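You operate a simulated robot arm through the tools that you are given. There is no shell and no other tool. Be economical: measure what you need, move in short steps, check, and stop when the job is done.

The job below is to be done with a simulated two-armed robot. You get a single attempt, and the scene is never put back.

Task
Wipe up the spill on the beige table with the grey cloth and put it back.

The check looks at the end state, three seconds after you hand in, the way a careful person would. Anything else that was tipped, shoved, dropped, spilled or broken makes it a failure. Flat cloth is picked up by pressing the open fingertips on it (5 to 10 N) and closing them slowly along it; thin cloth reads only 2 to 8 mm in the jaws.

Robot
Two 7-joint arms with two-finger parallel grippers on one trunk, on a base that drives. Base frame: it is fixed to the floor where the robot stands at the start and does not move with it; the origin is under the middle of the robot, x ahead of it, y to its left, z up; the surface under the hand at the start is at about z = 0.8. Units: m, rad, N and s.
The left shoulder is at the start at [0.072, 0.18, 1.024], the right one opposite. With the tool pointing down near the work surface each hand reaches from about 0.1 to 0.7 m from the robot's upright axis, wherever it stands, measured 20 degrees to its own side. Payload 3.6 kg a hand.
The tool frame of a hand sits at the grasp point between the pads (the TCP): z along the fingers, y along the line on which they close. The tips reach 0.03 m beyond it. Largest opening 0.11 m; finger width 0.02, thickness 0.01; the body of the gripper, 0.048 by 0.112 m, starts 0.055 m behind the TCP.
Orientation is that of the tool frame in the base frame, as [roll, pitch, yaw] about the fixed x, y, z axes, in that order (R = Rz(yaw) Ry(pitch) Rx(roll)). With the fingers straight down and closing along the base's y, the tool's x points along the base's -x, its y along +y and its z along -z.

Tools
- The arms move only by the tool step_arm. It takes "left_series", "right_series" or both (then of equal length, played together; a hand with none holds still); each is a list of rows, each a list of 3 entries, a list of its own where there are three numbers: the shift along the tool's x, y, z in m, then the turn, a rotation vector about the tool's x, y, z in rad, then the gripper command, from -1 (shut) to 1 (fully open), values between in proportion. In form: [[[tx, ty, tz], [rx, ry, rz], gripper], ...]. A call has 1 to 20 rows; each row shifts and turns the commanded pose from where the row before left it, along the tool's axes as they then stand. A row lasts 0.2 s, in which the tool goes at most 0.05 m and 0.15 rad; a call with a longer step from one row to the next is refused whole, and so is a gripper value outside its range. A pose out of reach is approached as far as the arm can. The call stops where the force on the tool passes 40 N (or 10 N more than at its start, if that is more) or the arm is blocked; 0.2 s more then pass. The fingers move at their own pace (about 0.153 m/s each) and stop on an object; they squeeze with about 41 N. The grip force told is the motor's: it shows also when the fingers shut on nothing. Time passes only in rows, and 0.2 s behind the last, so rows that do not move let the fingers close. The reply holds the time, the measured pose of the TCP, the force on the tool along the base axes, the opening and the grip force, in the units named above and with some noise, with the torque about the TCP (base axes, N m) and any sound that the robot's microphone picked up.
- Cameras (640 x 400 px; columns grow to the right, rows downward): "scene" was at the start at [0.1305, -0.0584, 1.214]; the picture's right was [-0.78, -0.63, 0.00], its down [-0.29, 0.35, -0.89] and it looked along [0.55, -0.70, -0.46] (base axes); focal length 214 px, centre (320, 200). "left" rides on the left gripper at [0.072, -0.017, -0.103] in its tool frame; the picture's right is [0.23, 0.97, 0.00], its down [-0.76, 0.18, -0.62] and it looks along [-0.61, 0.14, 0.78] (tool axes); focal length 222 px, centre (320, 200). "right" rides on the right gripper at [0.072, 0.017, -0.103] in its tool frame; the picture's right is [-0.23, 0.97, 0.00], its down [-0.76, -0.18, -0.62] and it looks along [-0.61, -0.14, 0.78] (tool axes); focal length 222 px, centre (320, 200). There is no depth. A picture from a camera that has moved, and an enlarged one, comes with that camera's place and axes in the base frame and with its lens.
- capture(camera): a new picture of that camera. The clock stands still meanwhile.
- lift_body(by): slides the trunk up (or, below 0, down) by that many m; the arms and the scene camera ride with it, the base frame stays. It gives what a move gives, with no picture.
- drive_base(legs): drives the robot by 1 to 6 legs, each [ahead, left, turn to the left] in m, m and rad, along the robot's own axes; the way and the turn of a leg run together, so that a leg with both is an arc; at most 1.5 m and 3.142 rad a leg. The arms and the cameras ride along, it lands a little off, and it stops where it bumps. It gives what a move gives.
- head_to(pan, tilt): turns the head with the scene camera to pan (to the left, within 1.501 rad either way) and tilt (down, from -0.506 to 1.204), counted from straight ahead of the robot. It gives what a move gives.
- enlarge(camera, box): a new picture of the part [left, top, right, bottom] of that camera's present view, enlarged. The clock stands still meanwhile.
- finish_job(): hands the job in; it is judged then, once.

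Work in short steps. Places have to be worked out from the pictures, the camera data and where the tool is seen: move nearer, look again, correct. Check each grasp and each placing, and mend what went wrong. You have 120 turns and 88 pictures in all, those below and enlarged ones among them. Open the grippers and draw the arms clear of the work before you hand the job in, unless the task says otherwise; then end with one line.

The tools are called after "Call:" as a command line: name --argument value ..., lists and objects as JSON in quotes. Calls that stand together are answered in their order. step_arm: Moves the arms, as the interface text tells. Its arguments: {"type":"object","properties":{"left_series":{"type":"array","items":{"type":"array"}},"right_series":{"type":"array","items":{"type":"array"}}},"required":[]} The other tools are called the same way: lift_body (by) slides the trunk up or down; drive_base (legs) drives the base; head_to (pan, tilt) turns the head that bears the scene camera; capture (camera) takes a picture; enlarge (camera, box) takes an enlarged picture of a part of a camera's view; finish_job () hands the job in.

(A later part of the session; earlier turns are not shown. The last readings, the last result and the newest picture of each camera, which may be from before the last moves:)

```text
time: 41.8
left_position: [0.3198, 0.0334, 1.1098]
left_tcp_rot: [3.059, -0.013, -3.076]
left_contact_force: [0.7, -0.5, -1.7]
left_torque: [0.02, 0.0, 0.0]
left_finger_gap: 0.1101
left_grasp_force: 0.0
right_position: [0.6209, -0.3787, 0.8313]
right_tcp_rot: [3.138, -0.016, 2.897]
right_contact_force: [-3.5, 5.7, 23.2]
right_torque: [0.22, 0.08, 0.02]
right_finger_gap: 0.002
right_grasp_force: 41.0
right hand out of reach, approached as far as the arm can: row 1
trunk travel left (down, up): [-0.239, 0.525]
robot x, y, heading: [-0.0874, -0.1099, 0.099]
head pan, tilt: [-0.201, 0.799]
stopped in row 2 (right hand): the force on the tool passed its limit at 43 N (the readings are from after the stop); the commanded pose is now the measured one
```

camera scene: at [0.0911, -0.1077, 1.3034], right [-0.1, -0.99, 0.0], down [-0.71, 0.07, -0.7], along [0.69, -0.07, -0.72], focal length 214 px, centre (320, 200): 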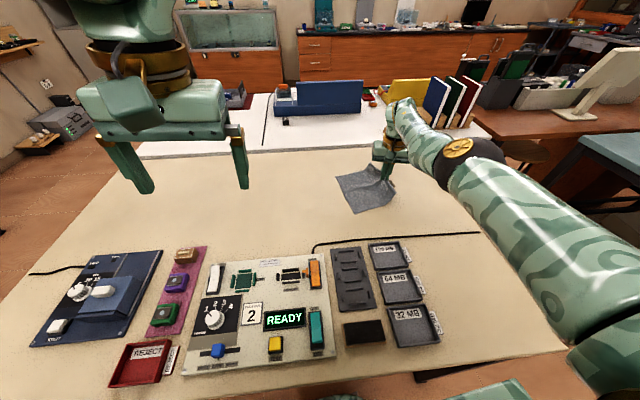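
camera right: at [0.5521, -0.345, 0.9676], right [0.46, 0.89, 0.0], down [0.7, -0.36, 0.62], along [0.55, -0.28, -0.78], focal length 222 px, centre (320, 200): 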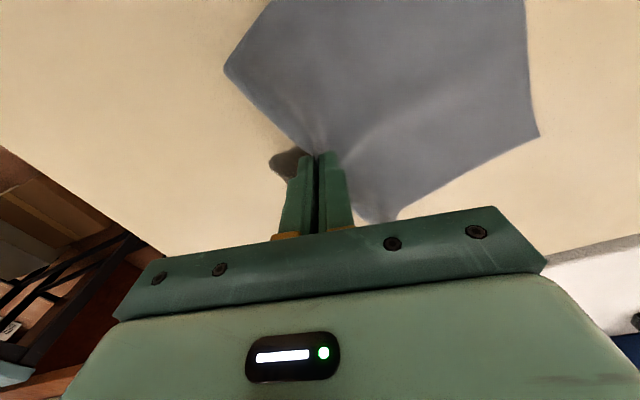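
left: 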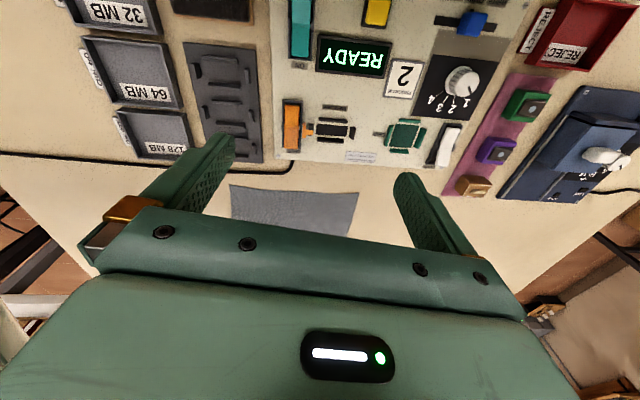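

Pressing at 23 N. I ease 2 mm and rub back and forth across the spill.

Call:
step_arm --right_series '[[[0, 0, -0.002], [0, 0, 0], -1], [[-0.005, -0.02, 0], [0, 0, 0], -1], [[-0.005, -0.02, 0], [0, 0, 0], -1], [[0.005, 0.02, 0], [0, 0, 0], -1], [[0.005, 0.02, 0], [0, 0, 0], -1], [[0.005, 0.02, 0], [0, 0, 0], -1], [[0.005, 0.02, 0], [0, 0, 0], -1], [[0.012, -0.003, 0], [0, 0, 0], -1], [[-0.005, -0.02, 0], [0, 0, 0], -1], [[-0.005, -0.02, 0], [0, 0, 0], -1], [[-0.005, -0.02, 0], [0, 0, 0], -1], [[-0.005, -0.02, 0], [0, 0, 0], -1], [[-0.005, -0.02, 0], [0, 0, 0], -1], [[0, 0, 0], [0, 0, 0], -1]]'

Call:
capture --camera "right"

Call:
capture --camera "scene"

```text
time: 44.8
left_position: [0.3205, 0.0346, 1.1087]
left_tcp_rot: [3.058, -0.013, -3.077]
left_contact_force: [-1.0, 0.1, 0.3]
left_torque: [-0.02, -0.02, -0.01]
left_finger_gap: 0.1099
left_grasp_force: 0.1
right_position: [0.6143, -0.4362, 0.8329]
right_tcp_rot: [-3.139, -0.019, 2.899]
right_contact_force: [1.3, 4.8, 15.6]
right_torque: [0.21, -0.06, 0.03]
right_finger_gap: 0.0018
right_grasp_force: 41.3
right hand out of reach, approached as far as the arm can: row 3, 8, 13
trunk travel left (down, up): [-0.239, 0.525]
robot x, y, heading: [-0.0852, -0.1076, 0.097]
head pan, tilt: [-0.201, 0.799]
```

```text
60 pictures are left
camera right: at [0.5508, -0.4028, 0.9364], right [0.45, 0.89, -0.01], down [0.71, -0.36, 0.61], along [0.54, -0.28, -0.79], focal length 222 px, centre (320, 200)
```

right: 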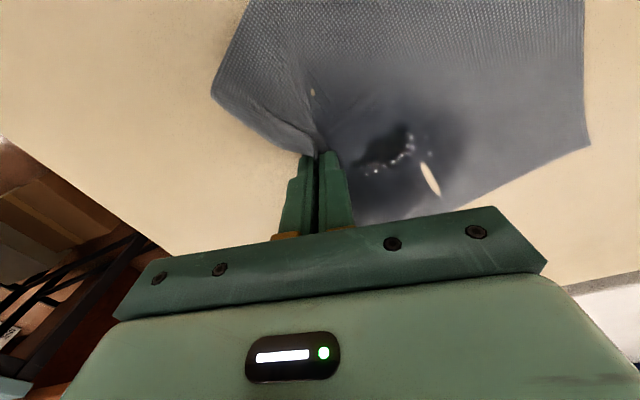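

```text
59 pictures are left
camera scene: at [0.1015, -0.1052, 1.2779], right [-0.1, -0.99, 0.0], down [-0.71, 0.07, -0.7], along [0.69, -0.07, -0.72], focal length 214 px, centre (320, 200)
```

scene: 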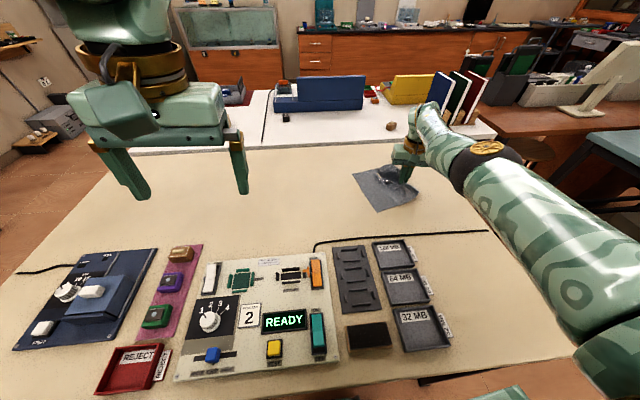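

The cloth is soaking it up, but spill remains toward the far side beyond my reach. I lift slightly and shift the base right for more forward reach.

Call:
step_arm --right_series '[[[0, 0, -0.015], [0, 0, 0], -1], [[0, 0, -0.015], [0, 0, 0], -1], [[0, 0, 0], [0, 0, 0], -1]]'

Call:
drive_base --legs '[[0, -0.1, 0]]'

Call:
step_arm --right_series '[[[0.007, 0.03, 0], [0, 0, 0], -1], [[0.007, 0.03, 0], [0, 0, 0], -1], [[0.007, 0.03, 0], [0, 0, 0], -1], [[-0.02, 0.025, 0], [0, 0, 0], -1], [[-0.02, 0.025, 0], [0, 0, 0], -1], [[-0.02, 0.005, 0], [0, 0, 0], -1], [[0, 0, 0], [0, 0, 0], -1]]'

Call:
capture --camera "right"

Call:
capture --camera "scene"

```text
time: 45.6
left_position: [0.3222, 0.0331, 1.1083]
left_tcp_rot: [3.059, -0.017, -3.076]
left_contact_force: [-0.1, -0.6, -0.3]
left_torque: [-0.01, -0.01, -0.02]
left_finger_gap: 0.1099
left_grasp_force: 0.1
right_position: [0.6174, -0.4391, 0.8628]
right_tcp_rot: [3.141, -0.021, 2.898]
right_contact_force: [0.4, 0.0, 0.3]
right_torque: [0.01, 0.02, 0.02]
right_finger_gap: 0.002
right_grasp_force: 40.8
trunk travel left (down, up): [-0.239, 0.525]
robot x, y, heading: [-0.0811, -0.1076, 0.099]
head pan, tilt: [-0.201, 0.799]
```

```text
time: 46.8
left_position: [0.3321, -0.0695, 1.108]
left_tcp_rot: [3.056, -0.015, -3.077]
left_contact_force: [0.6, 0.9, 0.7]
left_torque: [0.04, 0.03, 0.01]
left_finger_gap: 0.1098
left_grasp_force: 0.0
right_position: [0.627, -0.5404, 0.8616]
right_tcp_rot: [3.141, -0.02, 2.898]
right_contact_force: [-1.1, -0.7, 0.5]
right_torque: [0.05, 0.01, 0.01]
right_finger_gap: 0.0017
right_grasp_force: 40.7
trunk travel left (down, up): [-0.239, 0.525]
robot x, y, heading: [-0.0764, -0.2085, 0.098]
head pan, tilt: [-0.201, 0.799]
```

```text
time: 48.4
left_position: [0.3319, -0.0678, 1.1084]
left_tcp_rot: [3.059, -0.016, -3.079]
left_contact_force: [-0.3, 0.5, 0.1]
left_torque: [0.01, 0.0, 0.03]
left_finger_gap: 0.1098
left_grasp_force: 0.1
right_position: [0.6373, -0.4144, 0.8631]
right_tcp_rot: [-3.139, -0.019, 2.896]
right_contact_force: [-0.1, -0.5, -0.3]
right_torque: [0.0, -0.01, 0.02]
right_finger_gap: 0.002
right_grasp_force: 40.5
right hand out of reach, approached as far as the arm can: row 4, 5, 6
trunk travel left (down, up): [-0.239, 0.525]
robot x, y, heading: [-0.0747, -0.2104, 0.097]
head pan, tilt: [-0.201, 0.799]
```

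```text
58 pictures are left
camera right: at [0.5732, -0.381, 0.9677], right [0.46, 0.89, -0.01], down [0.71, -0.36, 0.61], along [0.54, -0.28, -0.79], focal length 222 px, centre (320, 200)
```

right: 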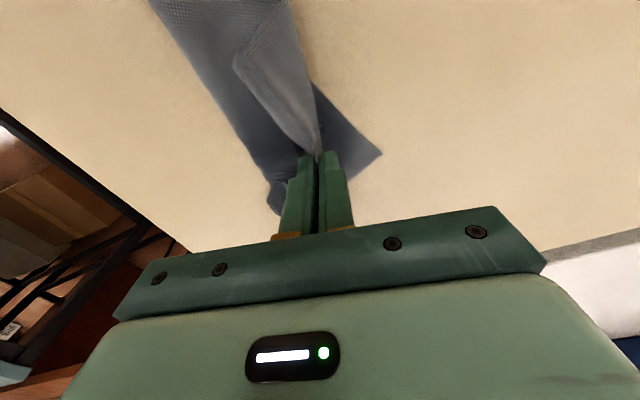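

```text
57 pictures are left
camera scene: at [0.1129, -0.2068, 1.2776], right [-0.1, -0.99, 0.0], down [-0.71, 0.07, -0.7], along [0.69, -0.07, -0.72], focal length 214 px, centre (320, 200)
```

scene: 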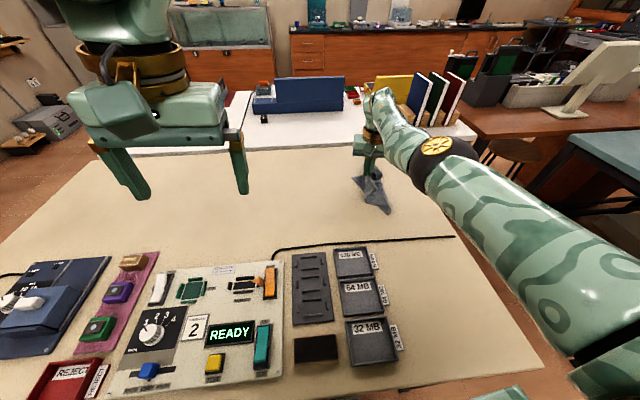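

The spill no longer shows beside the cloth. I lift by the trunk to inspect the table beneath.

Call:
lift_body --by 0.2

Call:
capture --camera "right"

Call:
capture --camera "scene"

```text
time: 50.5
left_position: [0.3322, -0.0695, 1.3077]
left_tcp_rot: [3.058, -0.015, -3.08]
left_contact_force: [0.0, 0.6, 0.9]
left_torque: [0.01, 0.02, 0.0]
left_finger_gap: 0.11
left_grasp_force: 0.1
right_position: [0.6138, -0.4175, 1.1609]
right_tcp_rot: [3.089, 0.123, 2.893]
right_contact_force: [0.7, -0.3, 0.2]
right_torque: [-0.03, 0.0, 0.0]
right_finger_gap: 0.002
right_grasp_force: 41.2
trunk travel left (down, up): [-0.439, 0.325]
robot x, y, heading: [-0.0729, -0.2083, 0.094]
head pan, tilt: [-0.201, 0.799]
```

```text
56 pictures are left
camera right: at [0.5351, -0.3848, 1.2547], right [0.45, 0.89, 0.08], down [0.61, -0.37, 0.7], along [0.65, -0.27, -0.71], focal length 222 px, centre (320, 200)
```

right: 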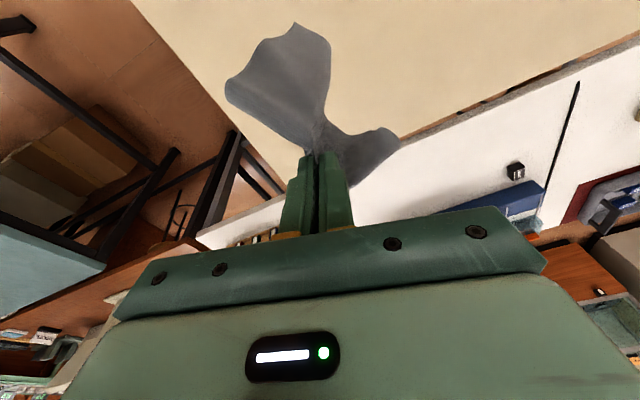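

```text
55 pictures are left
camera scene: at [0.0413, -0.2142, 1.4809], right [-0.1, -0.99, 0.0], down [-0.71, 0.07, -0.7], along [0.69, -0.07, -0.72], focal length 214 px, centre (320, 200)
```

scene: 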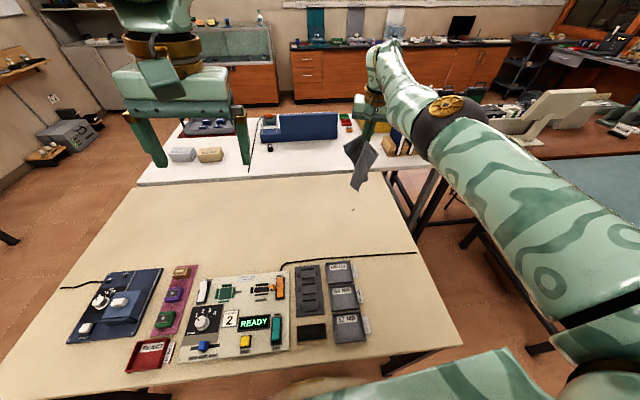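

The spill is nearly gone; there's a tiny dark speck. I enlarge the area.

Call:
enlarge --camera "scene" --box '[310, 170, 420, 240]'

```text
5.71 times, centred on (365, 205) of scene
camera zoom: at [0.0413, -0.2142, 1.4809], right [-0.1, -0.99, 0.0], down [-0.71, 0.07, -0.7], along [0.69, -0.07, -0.72], focal length 1226 px, centre (63, 171)
```

zoom: 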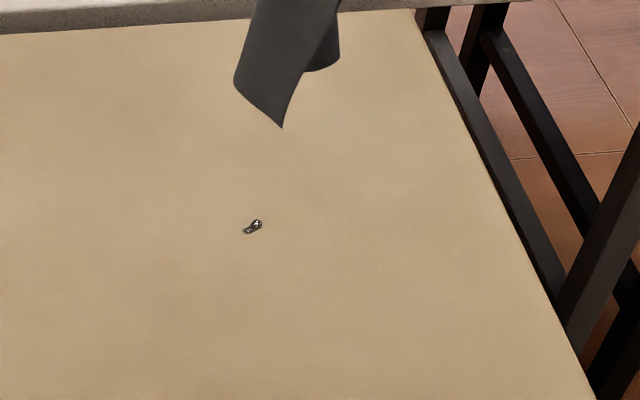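

A small remnant remains at about (0.623,-0.413), within reach. I go back down and rub there.

Call:
lift_body --by -0.2

```text
time: 52.7
left_position: [0.3316, -0.0684, 1.1094]
left_tcp_rot: [3.061, -0.013, -3.08]
left_contact_force: [0.4, 0.5, 0.2]
left_torque: [-0.02, -0.03, -0.01]
left_finger_gap: 0.1098
left_grasp_force: 0.0
right_position: [0.6133, -0.4172, 0.9609]
right_tcp_rot: [3.09, 0.126, 2.894]
right_contact_force: [-0.5, -0.7, 0.0]
right_torque: [-0.01, 0.02, -0.05]
right_finger_gap: 0.002
right_grasp_force: 40.8
trunk travel left (down, up): [-0.239, 0.525]
robot x, y, heading: [-0.0743, -0.2072, 0.094]
head pan, tilt: [-0.201, 0.799]
```

I level the tool and lower to about z=0.845 over the remnant.

Call:
step_arm --right_series '[[[0, 0, 0.02], [0.05, 0.06, 0], -1], [[0, 0, 0.025], [0, 0.065, 0], -1], [[-0.005, 0.003, 0.025], [0, 0, 0], -1], [[-0.004, 0.003, 0.025], [0, 0, 0], -1], [[0, 0, 0.015], [0, 0, 0], -1], [[0, 0, 0], [0, 0, 0], -1]]'

Call:
capture --camera "right"

```text
time: 54.1
left_position: [0.333, -0.0671, 1.1081]
left_tcp_rot: [3.059, -0.015, -3.08]
left_contact_force: [-0.2, 0.0, -0.8]
left_torque: [0.03, 0.02, 0.0]
left_finger_gap: 0.1096
left_grasp_force: 0.0
right_position: [0.6283, -0.4137, 0.8506]
right_tcp_rot: [3.14, 0.0, 2.894]
right_contact_force: [-0.3, -0.7, -0.1]
right_torque: [-0.01, -0.03, 0.02]
right_finger_gap: 0.002
right_grasp_force: 40.9
trunk travel left (down, up): [-0.239, 0.525]
robot x, y, heading: [-0.0723, -0.2072, 0.096]
head pan, tilt: [-0.201, 0.799]
```

```text
53 pictures are left
camera right: at [0.5614, -0.3795, 0.9547], right [0.46, 0.89, 0.0], down [0.7, -0.36, 0.62], along [0.55, -0.28, -0.78], focal length 222 px, centre (320, 200)
```

right: 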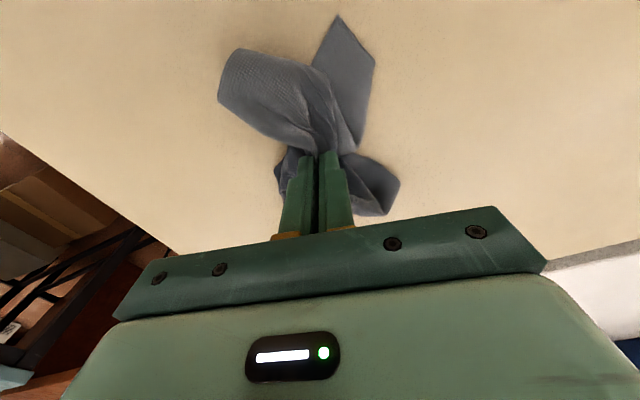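

Now press to about z=0.832 and rub in both directions around the remnant.

Call:
step_arm --right_series '[[[0, 0, 0.012], [0, 0, 0], -1], [[0, 0, 0.006], [0, 0, 0], -1], [[0, 0, 0], [0, 0, 0], -1]]'

Call:
step_arm --right_series '[[[-0.004, -0.016, 0], [0, 0, 0], -1], [[-0.004, -0.016, 0], [0, 0, 0], -1], [[0.004, 0.016, 0], [0, 0, 0], -1], [[0.004, 0.016, 0], [0, 0, 0], -1], [[0.004, 0.016, 0], [0, 0, 0], -1], [[0.004, 0.016, 0], [0, 0, 0], -1], [[0.015, -0.004, 0], [0, 0, 0], -1], [[-0.004, -0.016, 0], [0, 0, 0], -1], [[-0.004, -0.016, 0], [0, 0, 0], -1], [[-0.004, -0.016, 0], [0, 0, 0], -1], [[-0.004, -0.016, 0], [0, 0, 0], -1], [[0.015, -0.004, 0], [0, 0, 0], -1], [[0.004, 0.016, 0], [0, 0, 0], -1], [[0.004, 0.016, 0], [0, 0, 0], -1], [[0, 0, -0.02], [0, 0, 0], -1], [[0, 0, -0.02], [0, 0, 0], -1]]'

Call:
lift_body --by 0.2

Call:
capture --camera "scene"

```text
time: 54.9
left_position: [0.3313, -0.0677, 1.1088]
left_tcp_rot: [3.06, -0.013, -3.079]
left_contact_force: [0.6, 0.1, -0.3]
left_torque: [-0.02, -0.01, 0.02]
left_finger_gap: 0.1099
left_grasp_force: 0.0
right_position: [0.6287, -0.4121, 0.8339]
right_tcp_rot: [3.14, 0.003, 2.896]
right_contact_force: [-1.4, -0.5, 7.2]
right_torque: [0.02, 0.05, 0.02]
right_finger_gap: 0.0019
right_grasp_force: 40.9
trunk travel left (down, up): [-0.239, 0.525]
robot x, y, heading: [-0.0736, -0.207, 0.103]
head pan, tilt: [-0.201, 0.799]
```

```text
time: 58.3
left_position: [0.3319, -0.0674, 1.1083]
left_tcp_rot: [3.059, -0.017, -3.079]
left_contact_force: [-0.1, 0.4, -0.2]
left_torque: [-0.01, 0.04, -0.02]
left_finger_gap: 0.1099
left_grasp_force: 0.1
right_position: [0.5977, -0.4125, 0.8728]
right_tcp_rot: [3.14, -0.002, 2.896]
right_contact_force: [0.8, -0.3, 0.0]
right_torque: [0.01, 0.05, 0.06]
right_finger_gap: 0.0017
right_grasp_force: 40.7
trunk travel left (down, up): [-0.239, 0.525]
robot x, y, heading: [-0.0746, -0.2095, 0.098]
head pan, tilt: [-0.201, 0.799]
```

```text
time: 60.5
left_position: [0.3332, -0.0681, 1.3083]
left_tcp_rot: [3.058, -0.015, -3.081]
left_contact_force: [0.9, -1.0, -0.1]
left_torque: [-0.01, 0.0, 0.0]
left_finger_gap: 0.1098
left_grasp_force: 0.0
right_position: [0.5937, -0.4137, 1.0924]
right_tcp_rot: [3.129, 0.027, 2.896]
right_contact_force: [1.0, 0.7, -0.3]
right_torque: [0.0, -0.03, -0.01]
right_finger_gap: 0.0021
right_grasp_force: 41.2
trunk travel left (down, up): [-0.439, 0.325]
robot x, y, heading: [-0.0771, -0.2082, 0.093]
head pan, tilt: [-0.201, 0.799]
```

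```text
52 pictures are left
camera scene: at [0.0412, -0.214, 1.4809], right [-0.1, -0.99, 0.0], down [-0.71, 0.07, -0.7], along [0.69, -0.07, -0.72], focal length 214 px, centre (320, 200)
```

scene: 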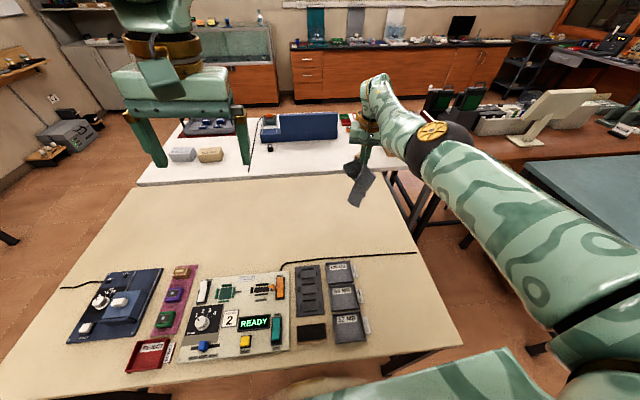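

No speck visible. I drive left with the cloth held up to bring it home, then check the spill area unobstructed.

Call:
drive_base --legs '[[0, 0.33, 0]]'

Call:
head_to --pan -0.45 --tilt 0.8

Call:
capture --camera "scene"

Call:
capture --camera "right"

```text
time: 62.7
left_position: [0.2988, 0.264, 1.3089]
left_tcp_rot: [3.059, -0.016, -3.073]
left_contact_force: [-0.3, -0.2, 0.3]
left_torque: [-0.03, -0.01, -0.03]
left_finger_gap: 0.1104
left_grasp_force: 0.1
right_position: [0.5628, -0.0797, 1.0925]
right_tcp_rot: [3.13, 0.032, 2.903]
right_contact_force: [-0.7, 0.4, 0.0]
right_torque: [0.01, -0.01, 0.04]
right_finger_gap: 0.0021
right_grasp_force: 41.2
trunk travel left (down, up): [-0.439, 0.325]
robot x, y, heading: [-0.1106, 0.1179, 0.102]
head pan, tilt: [-0.201, 0.799]
```

```text
time: 63.4
left_position: [0.2989, 0.2623, 1.3089]
left_tcp_rot: [3.057, -0.016, -3.073]
left_contact_force: [-0.2, 0.2, -0.7]
left_torque: [0.0, 0.04, 0.0]
left_finger_gap: 0.11
left_grasp_force: 0.0
right_position: [0.5629, -0.0815, 1.0922]
right_tcp_rot: [3.13, 0.03, 2.905]
right_contact_force: [0.8, 0.6, -0.6]
right_torque: [0.02, 0.04, -0.02]
right_finger_gap: 0.0019
right_grasp_force: 40.9
trunk travel left (down, up): [-0.439, 0.325]
robot x, y, heading: [-0.1095, 0.1224, 0.096]
head pan, tilt: [-0.45, 0.799]
```

```text
51 pictures are left
camera scene: at [0.0038, 0.0953, 1.4811], right [-0.34, -0.94, 0.0], down [-0.67, 0.24, -0.7], along [0.66, -0.24, -0.72], focal length 214 px, centre (320, 200)
```

scene: 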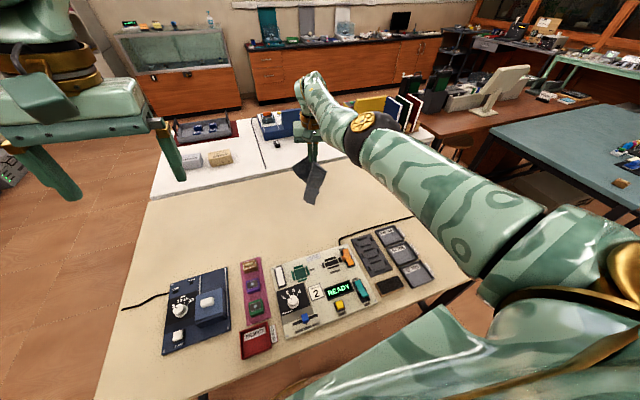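

```text
50 pictures are left
camera right: at [0.4929, -0.0481, 1.1935], right [0.45, 0.89, 0.02], down [0.68, -0.36, 0.64], along [0.58, -0.28, -0.77], focal length 222 px, centre (320, 200)
```

right: 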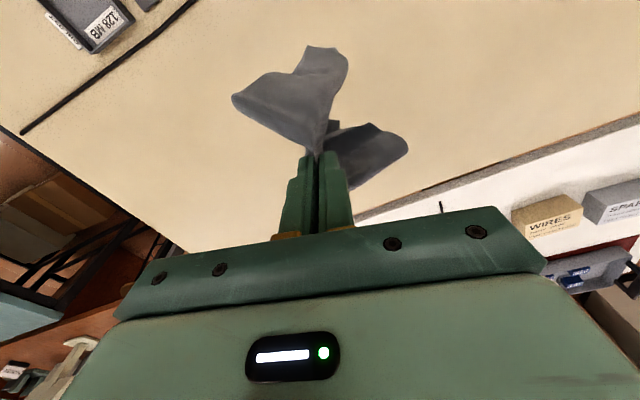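

The spill place projects near (205,184) in the wrist view; I enlarge to be sure it's clean.

Call:
enlarge --camera "right" --box '[130, 120, 290, 220]'

```text
4.00 times, centred on (210, 170) of right
camera zoom: at [0.4929, -0.0481, 1.1935], right [0.45, 0.89, 0.02], down [0.68, -0.36, 0.64], along [0.58, -0.28, -0.77], focal length 888 px, centre (760, 320)
```

zoom: 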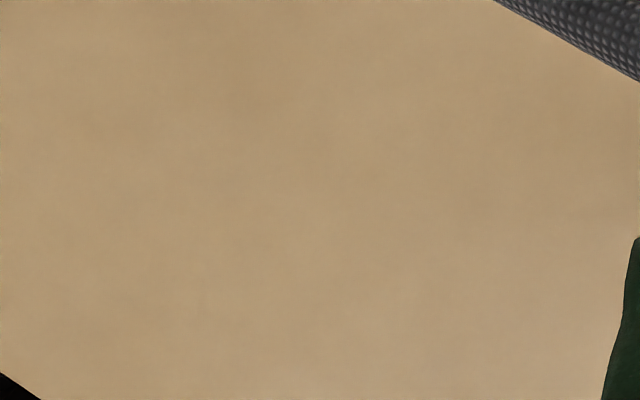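

The table is clean there. Now I bring the cloth left of its home spot and low, to lay it by dragging it right so it trails flat.

Call:
step_arm --right_series '[[[0.0117, 0.0266, 0.005], [0, 0, 0], -1], [[0.0117, 0.0266, 0.005], [0, 0, 0], -1], [[0.0117, 0.0266, 0.005], [0, 0, 0], -1], [[0.0117, 0.0266, 0.005], [0, 0, 0], -1], [[0.0117, 0.0266, 0.005], [0, 0, 0], -1], [[0.0117, 0.0266, 0.005], [0, 0, 0], -1], [[0.0117, 0.0266, 0.005], [0, 0, 0], -1], [[0, 0, 0], [0, 0, 0], -1]]'

Call:
capture --camera "scene"

```text
time: 65.2
left_position: [0.2981, 0.2626, 1.3086]
left_tcp_rot: [3.058, -0.015, -3.073]
left_contact_force: [0.5, -0.6, 0.4]
left_torque: [-0.04, -0.07, 0.01]
left_finger_gap: 0.1099
left_grasp_force: 0.1
right_position: [0.5176, 0.0978, 1.0561]
right_tcp_rot: [3.129, 0.03, 2.903]
right_contact_force: [0.4, -0.6, -0.6]
right_torque: [-0.01, 0.01, 0.04]
right_finger_gap: 0.0018
right_grasp_force: 40.5
right hand out of reach, approached as far as the arm can: row 5, 6, 7
trunk travel left (down, up): [-0.439, 0.325]
robot x, y, heading: [-0.1102, 0.1208, 0.104]
head pan, tilt: [-0.45, 0.799]
```

```text
48 pictures are left
camera scene: at [0.0039, 0.0951, 1.4811], right [-0.34, -0.94, 0.0], down [-0.67, 0.24, -0.7], along [0.66, -0.24, -0.72], focal length 214 px, centre (320, 200)
```

scene: 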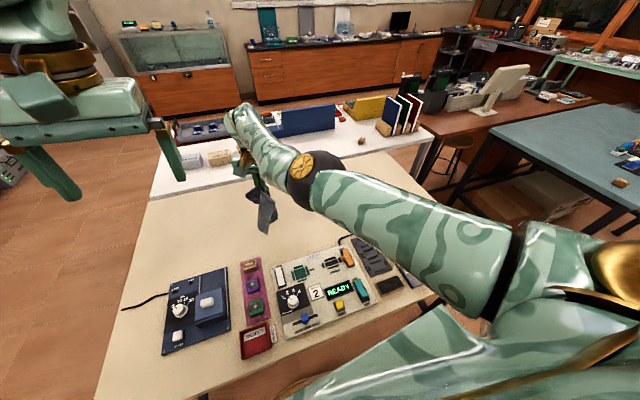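

Position (0.518,0.098,1.056). I now lower while sweeping right, so the cloth lies down trailing to the left, ending at the original pinch point (0.523,-0.173).

Call:
step_arm --right_series '[[[0, 0, 0.022], [0, 0, 0], -1], [[0, 0, 0.022], [0, 0, 0], -1], [[0, 0, 0.022], [0, 0, 0], -1], [[-0.0041, -0.0165, 0.016], [0, 0, 0], -1], [[-0.0041, -0.0165, 0.016], [0, 0, 0], -1], [[-0.0041, -0.0165, 0.016], [0, 0, 0], -1], [[-0.0041, -0.0165, 0.016], [0, 0, 0], -1], [[-0.0041, -0.0165, 0.016], [0, 0, 0], -1], [[-0.0041, -0.0165, 0.016], [0, 0, 0], -1], [[-0.0041, -0.0165, 0.016], [0, 0, 0], -1], [[-0.0041, -0.0165, 0.016], [0, 0, 0], -1], [[-0.0041, -0.0165, 0.014], [0, 0, 0], -1], [[0, 0, 0], [0, 0, 0], -1]]'

Call:
capture --camera "right"

Call:
capture --camera "scene"

```text
time: 68.0
left_position: [0.2988, 0.2626, 1.3091]
left_tcp_rot: [3.06, -0.015, -3.075]
left_contact_force: [-0.2, -0.6, -0.5]
left_torque: [-0.01, 0.04, -0.02]
left_finger_gap: 0.1102
left_grasp_force: 0.0
right_position: [0.5004, -0.0527, 0.8666]
right_tcp_rot: [3.127, 0.032, 2.903]
right_contact_force: [1.0, 0.4, -0.2]
right_torque: [-0.01, 0.04, 0.01]
right_finger_gap: 0.0018
right_grasp_force: 41.1
right hand out of reach, approached as far as the arm can: row 1, 2, 3, 9, 12
trunk travel left (down, up): [-0.439, 0.325]
robot x, y, heading: [-0.1058, 0.1179, 0.102]
head pan, tilt: [-0.45, 0.799]
```

```text
47 pictures are left
camera right: at [0.4302, -0.0185, 0.9691], right [0.45, 0.89, 0.02], down [0.68, -0.36, 0.64], along [0.58, -0.28, -0.76], focal length 222 px, centre (320, 200)
```

right: 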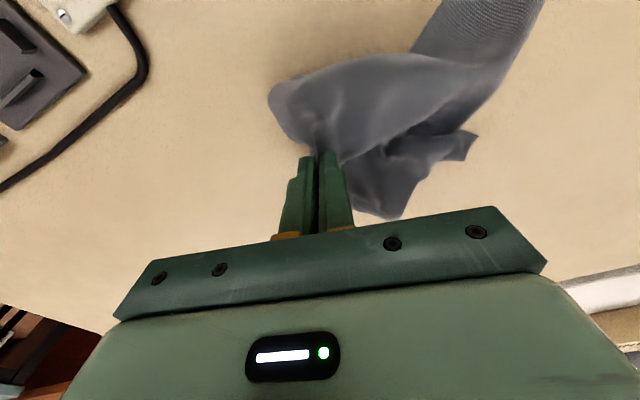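

```text
46 pictures are left
camera scene: at [0.0039, 0.0952, 1.4811], right [-0.34, -0.94, 0.0], down [-0.67, 0.24, -0.7], along [0.66, -0.24, -0.72], focal length 214 px, centre (320, 200)
```

scene: 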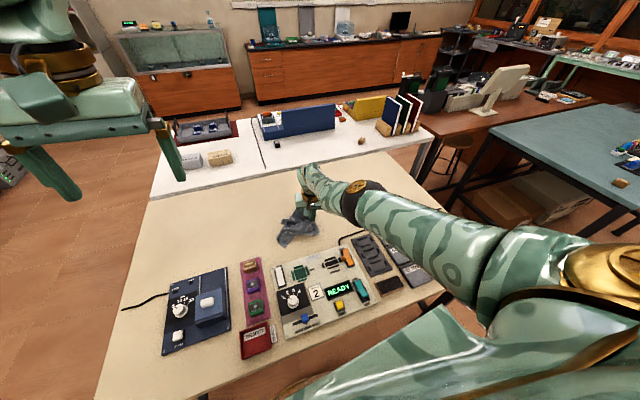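

Trailing but folded. I drag on to the original pinch point.

Call:
step_arm --right_series '[[[-0.009, -0.0187, 0.004], [0, 0, 0], -1], [[-0.009, -0.0187, 0.004], [0, 0, 0], -1], [[-0.009, -0.0187, 0.004], [0, 0, 0], -1], [[-0.009, -0.0187, 0.004], [0, 0, 0], -1], [[-0.009, -0.0187, 0.004], [0, 0, 0], -1], [[-0.009, -0.0187, 0.004], [0, 0, 0], -1], [[0, 0, 0], [0, 0, 0], -1]]'

Call:
capture --camera "right"

Call:
enlarge --camera "scene" --box '[240, 150, 400, 250]'

```text
time: 69.6
left_position: [0.2985, 0.2634, 1.3095]
left_tcp_rot: [3.059, -0.017, -3.073]
left_contact_force: [0.0, 0.7, -0.3]
left_torque: [-0.03, 0.01, -0.01]
left_finger_gap: 0.11
left_grasp_force: 0.0
right_position: [0.4888, -0.1663, 0.854]
right_tcp_rot: [3.131, 0.029, 2.904]
right_contact_force: [0.4, 0.5, 0.2]
right_torque: [0.0, 0.02, 0.03]
right_finger_gap: 0.0018
right_grasp_force: 40.7
right hand out of reach, approached as far as the arm can: row 1, 2, 3, 4, 5, 6
trunk travel left (down, up): [-0.439, 0.325]
robot x, y, heading: [-0.1033, 0.1193, 0.102]
head pan, tilt: [-0.45, 0.799]
```

```text
45 pictures are left
camera right: at [0.4182, -0.1335, 0.955], right [0.45, 0.89, 0.02], down [0.68, -0.36, 0.64], along [0.58, -0.28, -0.77], focal length 222 px, centre (320, 200)
```

right: 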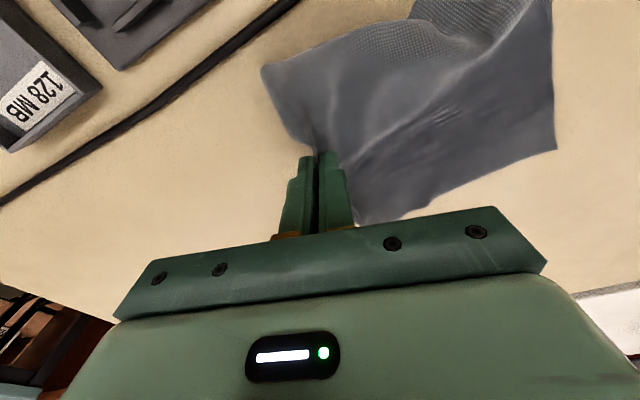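

```text
4.00 times, centred on (320, 200) of scene
camera zoom: at [0.0038, 0.0958, 1.4811], right [-0.34, -0.94, 0.0], down [-0.67, 0.24, -0.7], along [0.66, -0.24, -0.72], focal length 858 px, centre (320, 200)
```

zoom: 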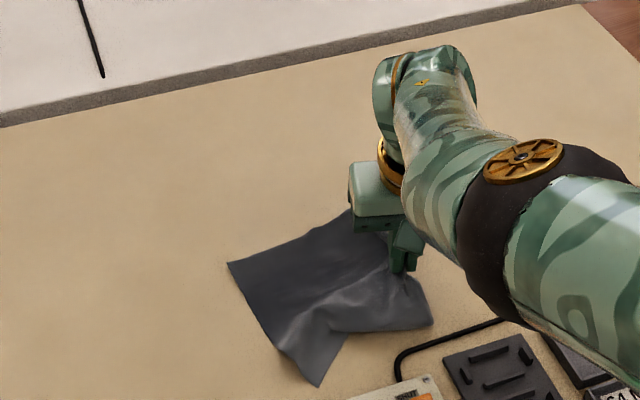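

It flattened nicely; just ~4 cm too near and turned ccw a bit. I'll set the pinch down, release, lift and look, then pull the far-left corner into place.

Call:
step_arm --right_series '[[[0, 0, 0.01], [0, 0, 0], -1], [[0, 0, 0.008], [0, 0, 0], -1], [[0, 0, 0], [0, 0, 0], -0.8], [[0, 0, 0], [0, 0, 0], -0.6], [[0, 0, 0], [0, 0, 0], -0.6], [[0, 0, -0.02], [0, 0, 0], -0.6], [[0, 0, -0.03], [0, 0, 0], -0.5], [[0, 0, -0.04], [0, 0, 0], -0.2], [[0, 0, -0.04], [0, 0, 0], 0], [[0, 0, -0.04], [0, 0, 0], 0], [[0, 0, 0], [0, 0, 0], 0]]'

Call:
capture --camera "right"

Call:
enlarge --camera "scene" --box '[240, 150, 400, 250]'

```text
time: 72.0
left_position: [0.3, 0.2627, 1.3088]
left_tcp_rot: [3.058, -0.015, -3.074]
left_contact_force: [0.5, -0.3, -0.2]
left_torque: [0.0, 0.04, 0.02]
left_finger_gap: 0.1099
left_grasp_force: 0.0
right_position: [0.4785, -0.1651, 1.0064]
right_tcp_rot: [3.129, 0.028, 2.903]
right_contact_force: [-0.7, 0.0, -0.9]
right_torque: [0.02, -0.01, -0.04]
right_finger_gap: 0.0548
right_grasp_force: 0.1
right hand out of reach, approached as far as the arm can: row 2
trunk travel left (down, up): [-0.439, 0.325]
robot x, y, heading: [-0.1084, 0.1195, 0.098]
head pan, tilt: [-0.45, 0.799]
```

```text
43 pictures are left
camera right: at [0.4086, -0.1319, 1.1074], right [0.45, 0.89, 0.02], down [0.68, -0.36, 0.64], along [0.58, -0.28, -0.77], focal length 222 px, centre (320, 200)
```

right: 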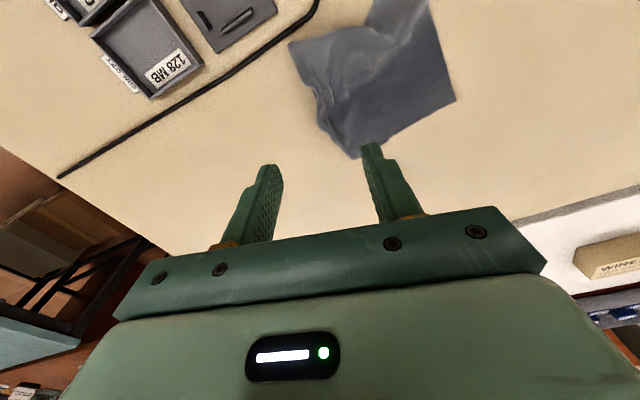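

```text
4.00 times, centred on (320, 200) of scene
camera zoom: at [0.0039, 0.0953, 1.481], right [-0.34, -0.94, 0.0], down [-0.67, 0.24, -0.7], along [0.66, -0.24, -0.72], focal length 858 px, centre (320, 200)
```

zoom: 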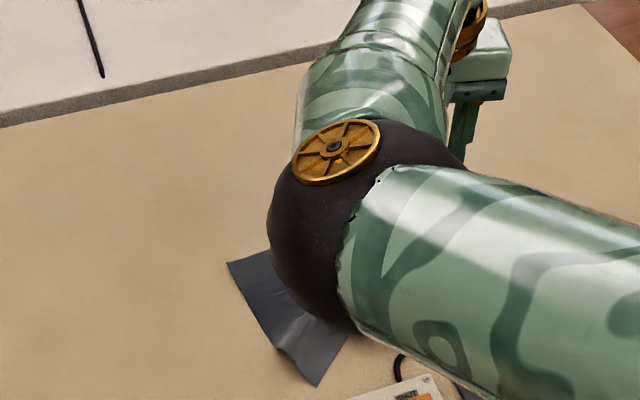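

Released. I drive the base right a bit (and the arm with it) and look at the cloth.

Call:
drive_base --legs '[[0.0, -0.17, 0], [0.02, 0, 0]]'

Call:
head_to --pan -0.1 --tilt 0.95

Call:
capture --camera "scene"

```text
time: 73.9
left_position: [0.3334, 0.103, 1.3089]
left_tcp_rot: [3.058, -0.013, -3.071]
left_contact_force: [-0.2, 1.3, -0.4]
left_torque: [-0.03, 0.01, -0.03]
left_finger_gap: 0.1099
left_grasp_force: 0.1
right_position: [0.5134, -0.3262, 1.008]
right_tcp_rot: [3.128, 0.03, 2.902]
right_contact_force: [-0.3, 0.5, -0.6]
right_torque: [-0.01, 0.01, 0.0]
right_finger_gap: 0.0549
right_grasp_force: 0.0
trunk travel left (down, up): [-0.439, 0.325]
robot x, y, heading: [-0.0743, -0.0447, 0.104]
head pan, tilt: [-0.45, 0.799]
```

```text
time: 74.7
left_position: [0.3335, 0.1015, 1.3088]
left_tcp_rot: [3.059, -0.015, -3.072]
left_contact_force: [0.0, -0.1, -0.7]
left_torque: [0.01, -0.02, 0.03]
left_finger_gap: 0.1101
left_grasp_force: 0.0
right_position: [0.5145, -0.3269, 1.006]
right_tcp_rot: [3.13, 0.03, 2.902]
right_contact_force: [0.1, -0.3, -0.3]
right_torque: [0.02, -0.03, -0.03]
right_finger_gap: 0.055
right_grasp_force: 0.1
trunk travel left (down, up): [-0.439, 0.325]
robot x, y, heading: [-0.0695, -0.0457, 0.106]
head pan, tilt: [-0.099, 0.949]
```

```text
41 pictures are left
camera scene: at [0.0362, -0.0391, 1.4696], right [0.0, -1.0, 0.0], down [-0.81, 0.0, -0.58], along [0.58, 0.0, -0.81], focal length 214 px, centre (320, 200)
```

scene: 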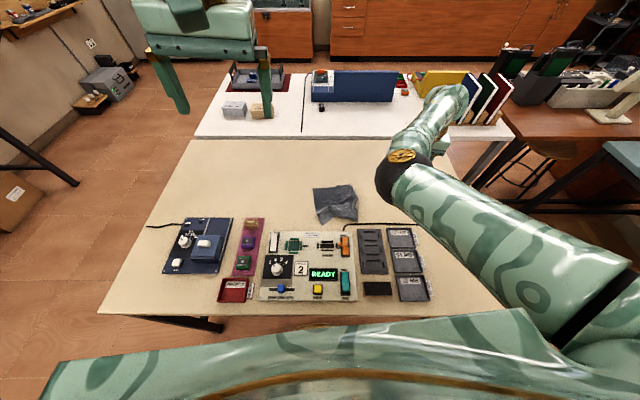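

Call:
enlarge --camera "scene" --box '[290, 170, 386, 230]'

```text
6.67 times, centred on (338, 200) of scene
camera zoom: at [0.0362, -0.0391, 1.4696], right [0.0, -1.0, 0.0], down [-0.81, 0.0, -0.58], along [0.58, 0.0, -0.81], focal length 1430 px, centre (200, 200)
```

zoom: 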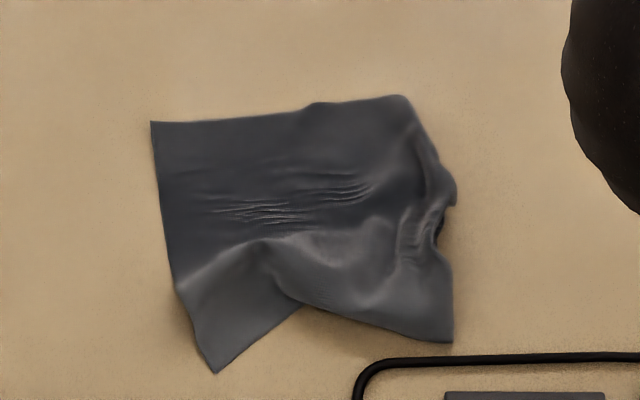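

Corners now: FL (0.573,-0.010), FR (0.592,-0.164), NL (0.404,-0.047), NR (0.423,-0.175); home was FL (0.63,-0.005), FR (0.625,-0.237). I'll grasp the far corners with both hands and pull the far edge taut into place. First turn the base and lower the trunk in part.

Call:
drive_base --legs '[[0, 0, -0.2]]'

Call:
lift_body --by -0.1

Call:
step_arm --right_series '[[[-0.01, 0.0, -0.02], [0, 0, 0], 0], [[-0.01, 0.0, -0.02], [0, 0, 0], 0], [[-0.01, 0.0, -0.02], [0, 0, 0], 0], [[-0.01, 0.0, -0.02], [0, 0, 0], 0], [[0, 0, 0], [0, 0, 0], 0]]'

Call:
lift_body --by -0.08

```text
time: 75.8
left_position: [0.355, 0.0168, 1.3088]
left_tcp_rot: [3.061, -0.016, 3.008]
left_contact_force: [-0.1, -0.9, 0.0]
left_torque: [-0.02, 0.0, -0.01]
left_finger_gap: 0.1099
left_grasp_force: 0.1
right_position: [0.4448, -0.4394, 1.0067]
right_tcp_rot: [3.13, 0.03, 2.702]
right_contact_force: [0.7, 0.1, -0.3]
right_torque: [0.0, 0.02, 0.01]
right_finger_gap: 0.0551
right_grasp_force: 0.1
trunk travel left (down, up): [-0.439, 0.325]
robot x, y, heading: [-0.0696, -0.0436, -0.104]
head pan, tilt: [-0.099, 0.949]
```

```text
time: 77.2
left_position: [0.3537, 0.0157, 1.2096]
left_tcp_rot: [3.059, -0.014, 3.008]
left_contact_force: [-0.3, -0.5, 1.0]
left_torque: [0.03, -0.03, -0.02]
left_finger_gap: 0.11
left_grasp_force: 0.0
right_position: [0.445, -0.4401, 0.9062]
right_tcp_rot: [3.129, 0.029, 2.7]
right_contact_force: [-0.2, -0.7, 0.5]
right_torque: [0.01, -0.01, 0.05]
right_finger_gap: 0.0551
right_grasp_force: 0.1
trunk travel left (down, up): [-0.339, 0.425]
robot x, y, heading: [-0.0703, -0.0414, -0.1]
head pan, tilt: [-0.099, 0.949]
```

```text
time: 78.4
left_position: [0.3547, 0.0156, 1.2089]
left_tcp_rot: [3.061, -0.016, 3.008]
left_contact_force: [0.2, -0.3, -0.2]
left_torque: [0.01, 0.02, 0.02]
left_finger_gap: 0.11
left_grasp_force: 0.0
right_position: [0.4774, -0.4565, 0.9886]
right_tcp_rot: [3.13, 0.028, 2.698]
right_contact_force: [0.0, -0.2, -0.3]
right_torque: [-0.02, 0.0, 0.02]
right_finger_gap: 0.0551
right_grasp_force: 0.1
trunk travel left (down, up): [-0.339, 0.425]
robot x, y, heading: [-0.0726, -0.0404, -0.106]
head pan, tilt: [-0.099, 0.949]
```

```text
time: 79.5
left_position: [0.3538, 0.0166, 1.1282]
left_tcp_rot: [3.061, -0.013, 3.007]
left_contact_force: [-0.7, -0.1, 0.0]
left_torque: [-0.03, -0.04, 0.01]
left_finger_gap: 0.1099
left_grasp_force: 0.1
right_position: [0.4784, -0.4561, 0.9086]
right_tcp_rot: [3.128, 0.029, 2.699]
right_contact_force: [-1.2, 0.2, 0.3]
right_torque: [0.0, 0.02, -0.01]
right_finger_gap: 0.055
right_grasp_force: 0.0
trunk travel left (down, up): [-0.259, 0.505]
robot x, y, heading: [-0.0748, -0.0407, -0.101]
head pan, tilt: [-0.099, 0.949]
```

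First the right hand to the far-right corner (the hands would be too close if both came at once).

Call:
step_arm --right_series '[[[0.0054, 0.0353, 0.003], [0, 0, 0], -0.27], [[0.0054, 0.0353, 0.003], [0, 0, 0], -0.27], [[0.0054, 0.0353, 0.003], [0, 0, 0], -0.27], [[0.0054, 0.0353, 0.003], [0, 0, 0], -0.27], [[0.0054, 0.0353, 0.003], [0, 0, 0], -0.27], [[0.0054, 0.0353, 0.003], [0, 0, 0], -0.27], [[0.0054, 0.0353, 0.003], [0, 0, 0], -0.27], [[0.0054, 0.0353, 0.003], [0, 0, 0], -0.27], [[0.0054, 0.0353, 0.003], [0, 0, 0], -0.27], [[0, 0, 0], [0, 0, 0], -0.27]]'

Call:
capture --camera "right"

```text
time: 81.8
left_position: [0.3561, 0.0155, 1.13]
left_tcp_rot: [3.059, -0.016, 3.007]
left_contact_force: [-0.7, -1.2, -0.5]
left_torque: [0.03, -0.01, -0.02]
left_finger_gap: 0.1101
left_grasp_force: 0.0
right_position: [0.5669, -0.1594, 0.8829]
right_tcp_rot: [3.129, 0.029, 2.698]
right_contact_force: [0.4, -0.2, 0.8]
right_torque: [0.02, 0.02, -0.02]
right_finger_gap: 0.0402
right_grasp_force: 0.0
right hand out of reach, approached as far as the arm can: row 9
trunk travel left (down, up): [-0.259, 0.505]
robot x, y, heading: [-0.0716, -0.0434, -0.102]
head pan, tilt: [-0.099, 0.949]
```

```text
39 pictures are left
camera right: at [0.5058, -0.1129, 0.9836], right [0.62, 0.78, 0.02], down [0.59, -0.49, 0.64], along [0.51, -0.39, -0.77], focal length 222 px, centre (320, 200)
```

right: 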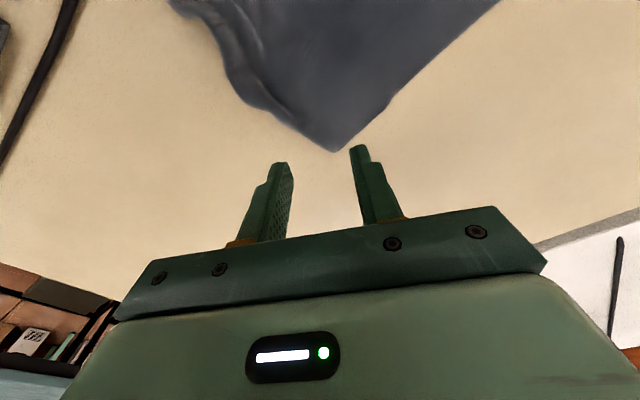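

The corner is at (0.590,-0.159). I shift 1.7 cm left and lower to near contact.

Call:
step_arm --right_series '[[[0.0045, 0.009, 0.01], [0, 0, 0], -0.27], [[0.0045, 0.009, 0.01], [0, 0, 0], -0.27], [[0, 0, 0.012], [0, 0, 0], -0.27], [[0, 0, 0.012], [0, 0, 0], -0.27], [[0, 0, 0.006], [0, 0, 0], -0.27], [[0, 0, 0], [0, 0, 0], -0.27]]'

Call:
capture --camera "right"

```text
time: 83.2
left_position: [0.3548, 0.0152, 1.1284]
left_tcp_rot: [3.059, -0.016, 3.008]
left_contact_force: [0.3, 0.4, 0.0]
left_torque: [-0.01, -0.01, 0.02]
left_finger_gap: 0.1099
left_grasp_force: 0.1
right_position: [0.5661, -0.1599, 0.8578]
right_tcp_rot: [3.128, 0.029, 2.702]
right_contact_force: [0.5, -0.2, 0.1]
right_torque: [0.0, -0.01, -0.01]
right_finger_gap: 0.0401
right_grasp_force: 0.0
right hand out of reach, approached as far as the arm can: row 1, 2, 4, 5
trunk travel left (down, up): [-0.259, 0.505]
robot x, y, heading: [-0.0702, -0.0403, -0.098]
head pan, tilt: [-0.099, 0.949]
```

```text
38 pictures are left
camera right: at [0.5039, -0.1126, 0.9594], right [0.62, 0.78, 0.02], down [0.59, -0.49, 0.64], along [0.51, -0.39, -0.77], focal length 222 px, centre (320, 200)
```

right: 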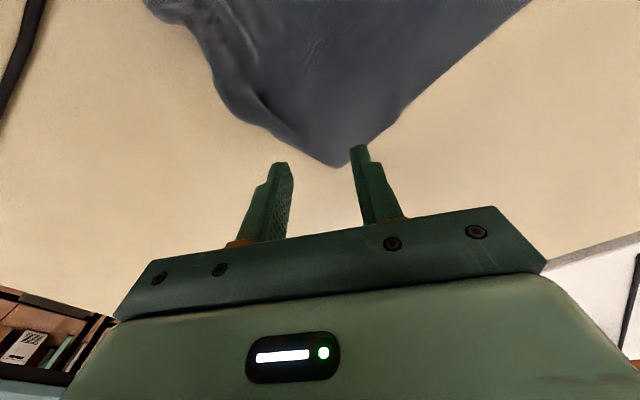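

At an inner joint limit. I raise the trunk 5 cm and lower the arm instead.

Call:
lift_body --by 0.05

Call:
step_arm --right_series '[[[0.005, 0.01, 0.015], [0, 0, 0], -0.27], [[0.005, 0.01, 0.015], [0, 0, 0], -0.27], [[0, 0, 0.015], [0, 0, 0], -0.27], [[0, 0, 0.01], [0, 0, 0], -0.27], [[0, 0, 0.01], [0, 0, 0], -0.27], [[0, 0, 0], [0, 0, 0], -0.27]]'

Call:
capture --camera "right"

```text
time: 84.1
left_position: [0.3555, 0.0155, 1.178]
left_tcp_rot: [3.058, -0.016, 3.006]
left_contact_force: [-0.9, -0.4, 0.3]
left_torque: [-0.01, 0.0, -0.01]
left_finger_gap: 0.11
left_grasp_force: 0.1
right_position: [0.5608, -0.1599, 0.9316]
right_tcp_rot: [3.116, 0.067, 2.702]
right_contact_force: [0.4, 0.0, 0.0]
right_torque: [-0.01, 0.0, 0.0]
right_finger_gap: 0.0403
right_grasp_force: 0.0
trunk travel left (down, up): [-0.309, 0.455]
robot x, y, heading: [-0.0726, -0.0444, -0.098]
head pan, tilt: [-0.099, 0.949]
```

```text
time: 85.5
left_position: [0.3549, 0.0174, 1.1776]
left_tcp_rot: [3.06, -0.016, 3.008]
left_contact_force: [-0.6, 0.0, 0.2]
left_torque: [0.02, 0.01, -0.02]
left_finger_gap: 0.1098
left_grasp_force: 0.1
right_position: [0.5591, -0.1679, 0.9089]
right_tcp_rot: [3.115, 0.065, 2.702]
right_contact_force: [0.7, 0.1, -0.8]
right_torque: [0.02, 0.01, -0.04]
right_finger_gap: 0.0402
right_grasp_force: 0.1
right hand out of reach, approached as far as the arm can: row 1, 2, 3, 4
trunk travel left (down, up): [-0.309, 0.455]
robot x, y, heading: [-0.0726, -0.0412, -0.098]
head pan, tilt: [-0.099, 0.949]
```

```text
37 pictures are left
camera right: at [0.4938, -0.121, 1.0076], right [0.62, 0.79, 0.04], down [0.57, -0.48, 0.67], along [0.54, -0.39, -0.74], focal length 222 px, centre (320, 200)
```

right: 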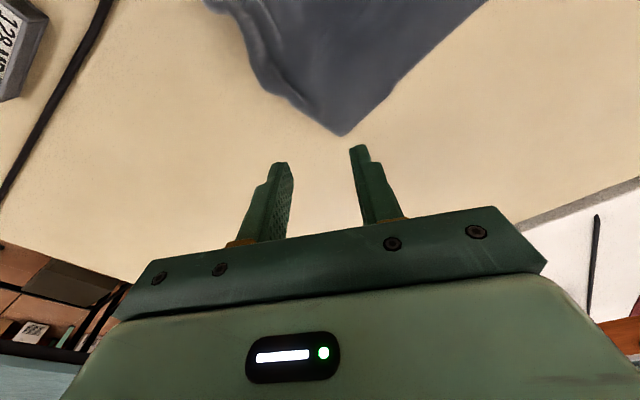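

The corner is too cross-body at this heading. I turn the base back left so the right hand gets it on its own side.

Call:
drive_base --legs '[[0, 0, 0.25]]'

Call:
lift_body --by -0.04

```text
time: 86.7
left_position: [0.3275, 0.1208, 1.1786]
left_tcp_rot: [3.058, -0.016, -3.026]
left_contact_force: [-0.4, -0.2, 0.2]
left_torque: [-0.02, 0.03, 0.01]
left_finger_gap: 0.1098
left_grasp_force: 0.0
right_position: [0.5706, -0.0076, 0.9099]
right_tcp_rot: [3.115, 0.066, 2.954]
right_contact_force: [0.4, 0.0, -0.3]
right_torque: [0.0, 0.01, 0.02]
right_finger_gap: 0.0403
right_grasp_force: 0.1
trunk travel left (down, up): [-0.309, 0.455]
robot x, y, heading: [-0.0722, -0.0475, 0.147]
head pan, tilt: [-0.099, 0.949]
```

```text
time: 87.6
left_position: [0.3276, 0.1196, 1.1397]
left_tcp_rot: [3.06, -0.014, -3.025]
left_contact_force: [-0.1, -0.3, 0.1]
left_torque: [-0.03, -0.05, -0.01]
left_finger_gap: 0.1099
left_grasp_force: 0.1
right_position: [0.5695, -0.0076, 0.8694]
right_tcp_rot: [3.116, 0.068, 2.95]
right_contact_force: [-0.6, 0.3, -0.5]
right_torque: [-0.01, -0.02, -0.03]
right_finger_gap: 0.0403
right_grasp_force: 0.0
trunk travel left (down, up): [-0.269, 0.495]
robot x, y, heading: [-0.0696, -0.041, 0.144]
head pan, tilt: [-0.099, 0.949]
```

Now move to the inner far-right corner (0.565,-0.14), levelling the tool and lowering.

Call:
step_arm --right_series '[[[-0.005, -0.033, 0], [0.025, 0.067, 0], -0.27], [[-0.005, -0.033, 0], [0, 0, 0], -0.27], [[-0.005, -0.033, 0], [0, 0, 0], -0.27], [[-0.005, -0.032, 0], [0, 0, 0], -0.27], [[0, 0, 0.014], [0, 0, 0], -0.27], [[0, 0, 0.012], [0, 0, 0], -0.27], [[0, 0, 0], [0, 0, 0], -0.27]]'

Call:
capture --camera "right"

```text
time: 89.2
left_position: [0.3276, 0.1205, 1.1373]
left_tcp_rot: [3.06, -0.016, -3.025]
left_contact_force: [0.1, -0.7, -0.4]
left_torque: [-0.02, -0.03, -0.05]
left_finger_gap: 0.1099
left_grasp_force: 0.0
right_position: [0.5651, -0.1405, 0.8411]
right_tcp_rot: [3.14, 0.0, 2.954]
right_contact_force: [0.1, -0.3, 0.1]
right_torque: [0.03, 0.02, -0.02]
right_finger_gap: 0.0403
right_grasp_force: 0.1
trunk travel left (down, up): [-0.269, 0.495]
robot x, y, heading: [-0.0692, -0.0417, 0.15]
head pan, tilt: [-0.099, 0.949]
```

```text
36 pictures are left
camera right: at [0.4969, -0.1109, 0.9452], right [0.41, 0.91, 0.0], down [0.71, -0.32, 0.62], along [0.57, -0.25, -0.78], focal length 222 px, centre (320, 200)
```

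right: 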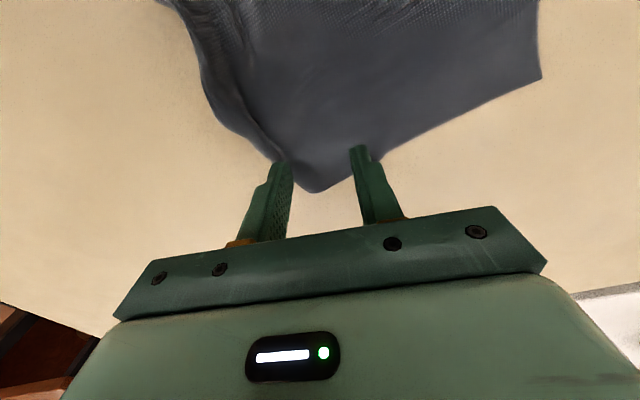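

Well placed. Press gently.

Call:
step_arm --right_series '[[[0, 0.003, 0.006], [0, 0, 0], -0.27], [[0, 0, 0.004], [0, 0, 0], -0.27], [[0, 0, 0], [0, 0, 0], -0.27]]'

```text
time: 90.0
left_position: [0.3266, 0.121, 1.1379]
left_tcp_rot: [3.059, -0.015, -3.027]
left_contact_force: [-0.5, 0.7, -0.1]
left_torque: [0.05, -0.01, 0.01]
left_finger_gap: 0.1103
left_grasp_force: 0.1
right_position: [0.5663, -0.137, 0.8312]
right_tcp_rot: [3.14, -0.001, 2.954]
right_contact_force: [0.8, 0.6, 0.6]
right_torque: [-0.01, -0.01, -0.02]
right_finger_gap: 0.0402
right_grasp_force: 0.0
trunk travel left (down, up): [-0.269, 0.495]
robot x, y, heading: [-0.0696, -0.0407, 0.149]
head pan, tilt: [-0.099, 0.949]
```

Call:
step_arm --right_series '[[[0, 0, 0.002], [0, 0, 0], -0.27], [[0, 0, 0], [0, 0, 0], -0.27], [[0, 0, 0], [0, 0, 0], -0.27]]'

```text
time: 90.8
left_position: [0.3257, 0.1195, 1.1386]
left_tcp_rot: [3.059, -0.015, -3.026]
left_contact_force: [0.4, 0.8, 0.2]
left_torque: [0.02, 0.02, -0.01]
left_finger_gap: 0.1099
left_grasp_force: 0.0
right_position: [0.5657, -0.1384, 0.8317]
right_tcp_rot: [3.138, 0.002, 2.953]
right_contact_force: [3.4, -0.4, 12.5]
right_torque: [-0.32, 0.02, 0.1]
right_finger_gap: 0.0398
right_grasp_force: 0.0
trunk travel left (down, up): [-0.269, 0.495]
robot x, y, heading: [-0.0728, -0.0394, 0.152]
head pan, tilt: [-0.099, 0.949]
```

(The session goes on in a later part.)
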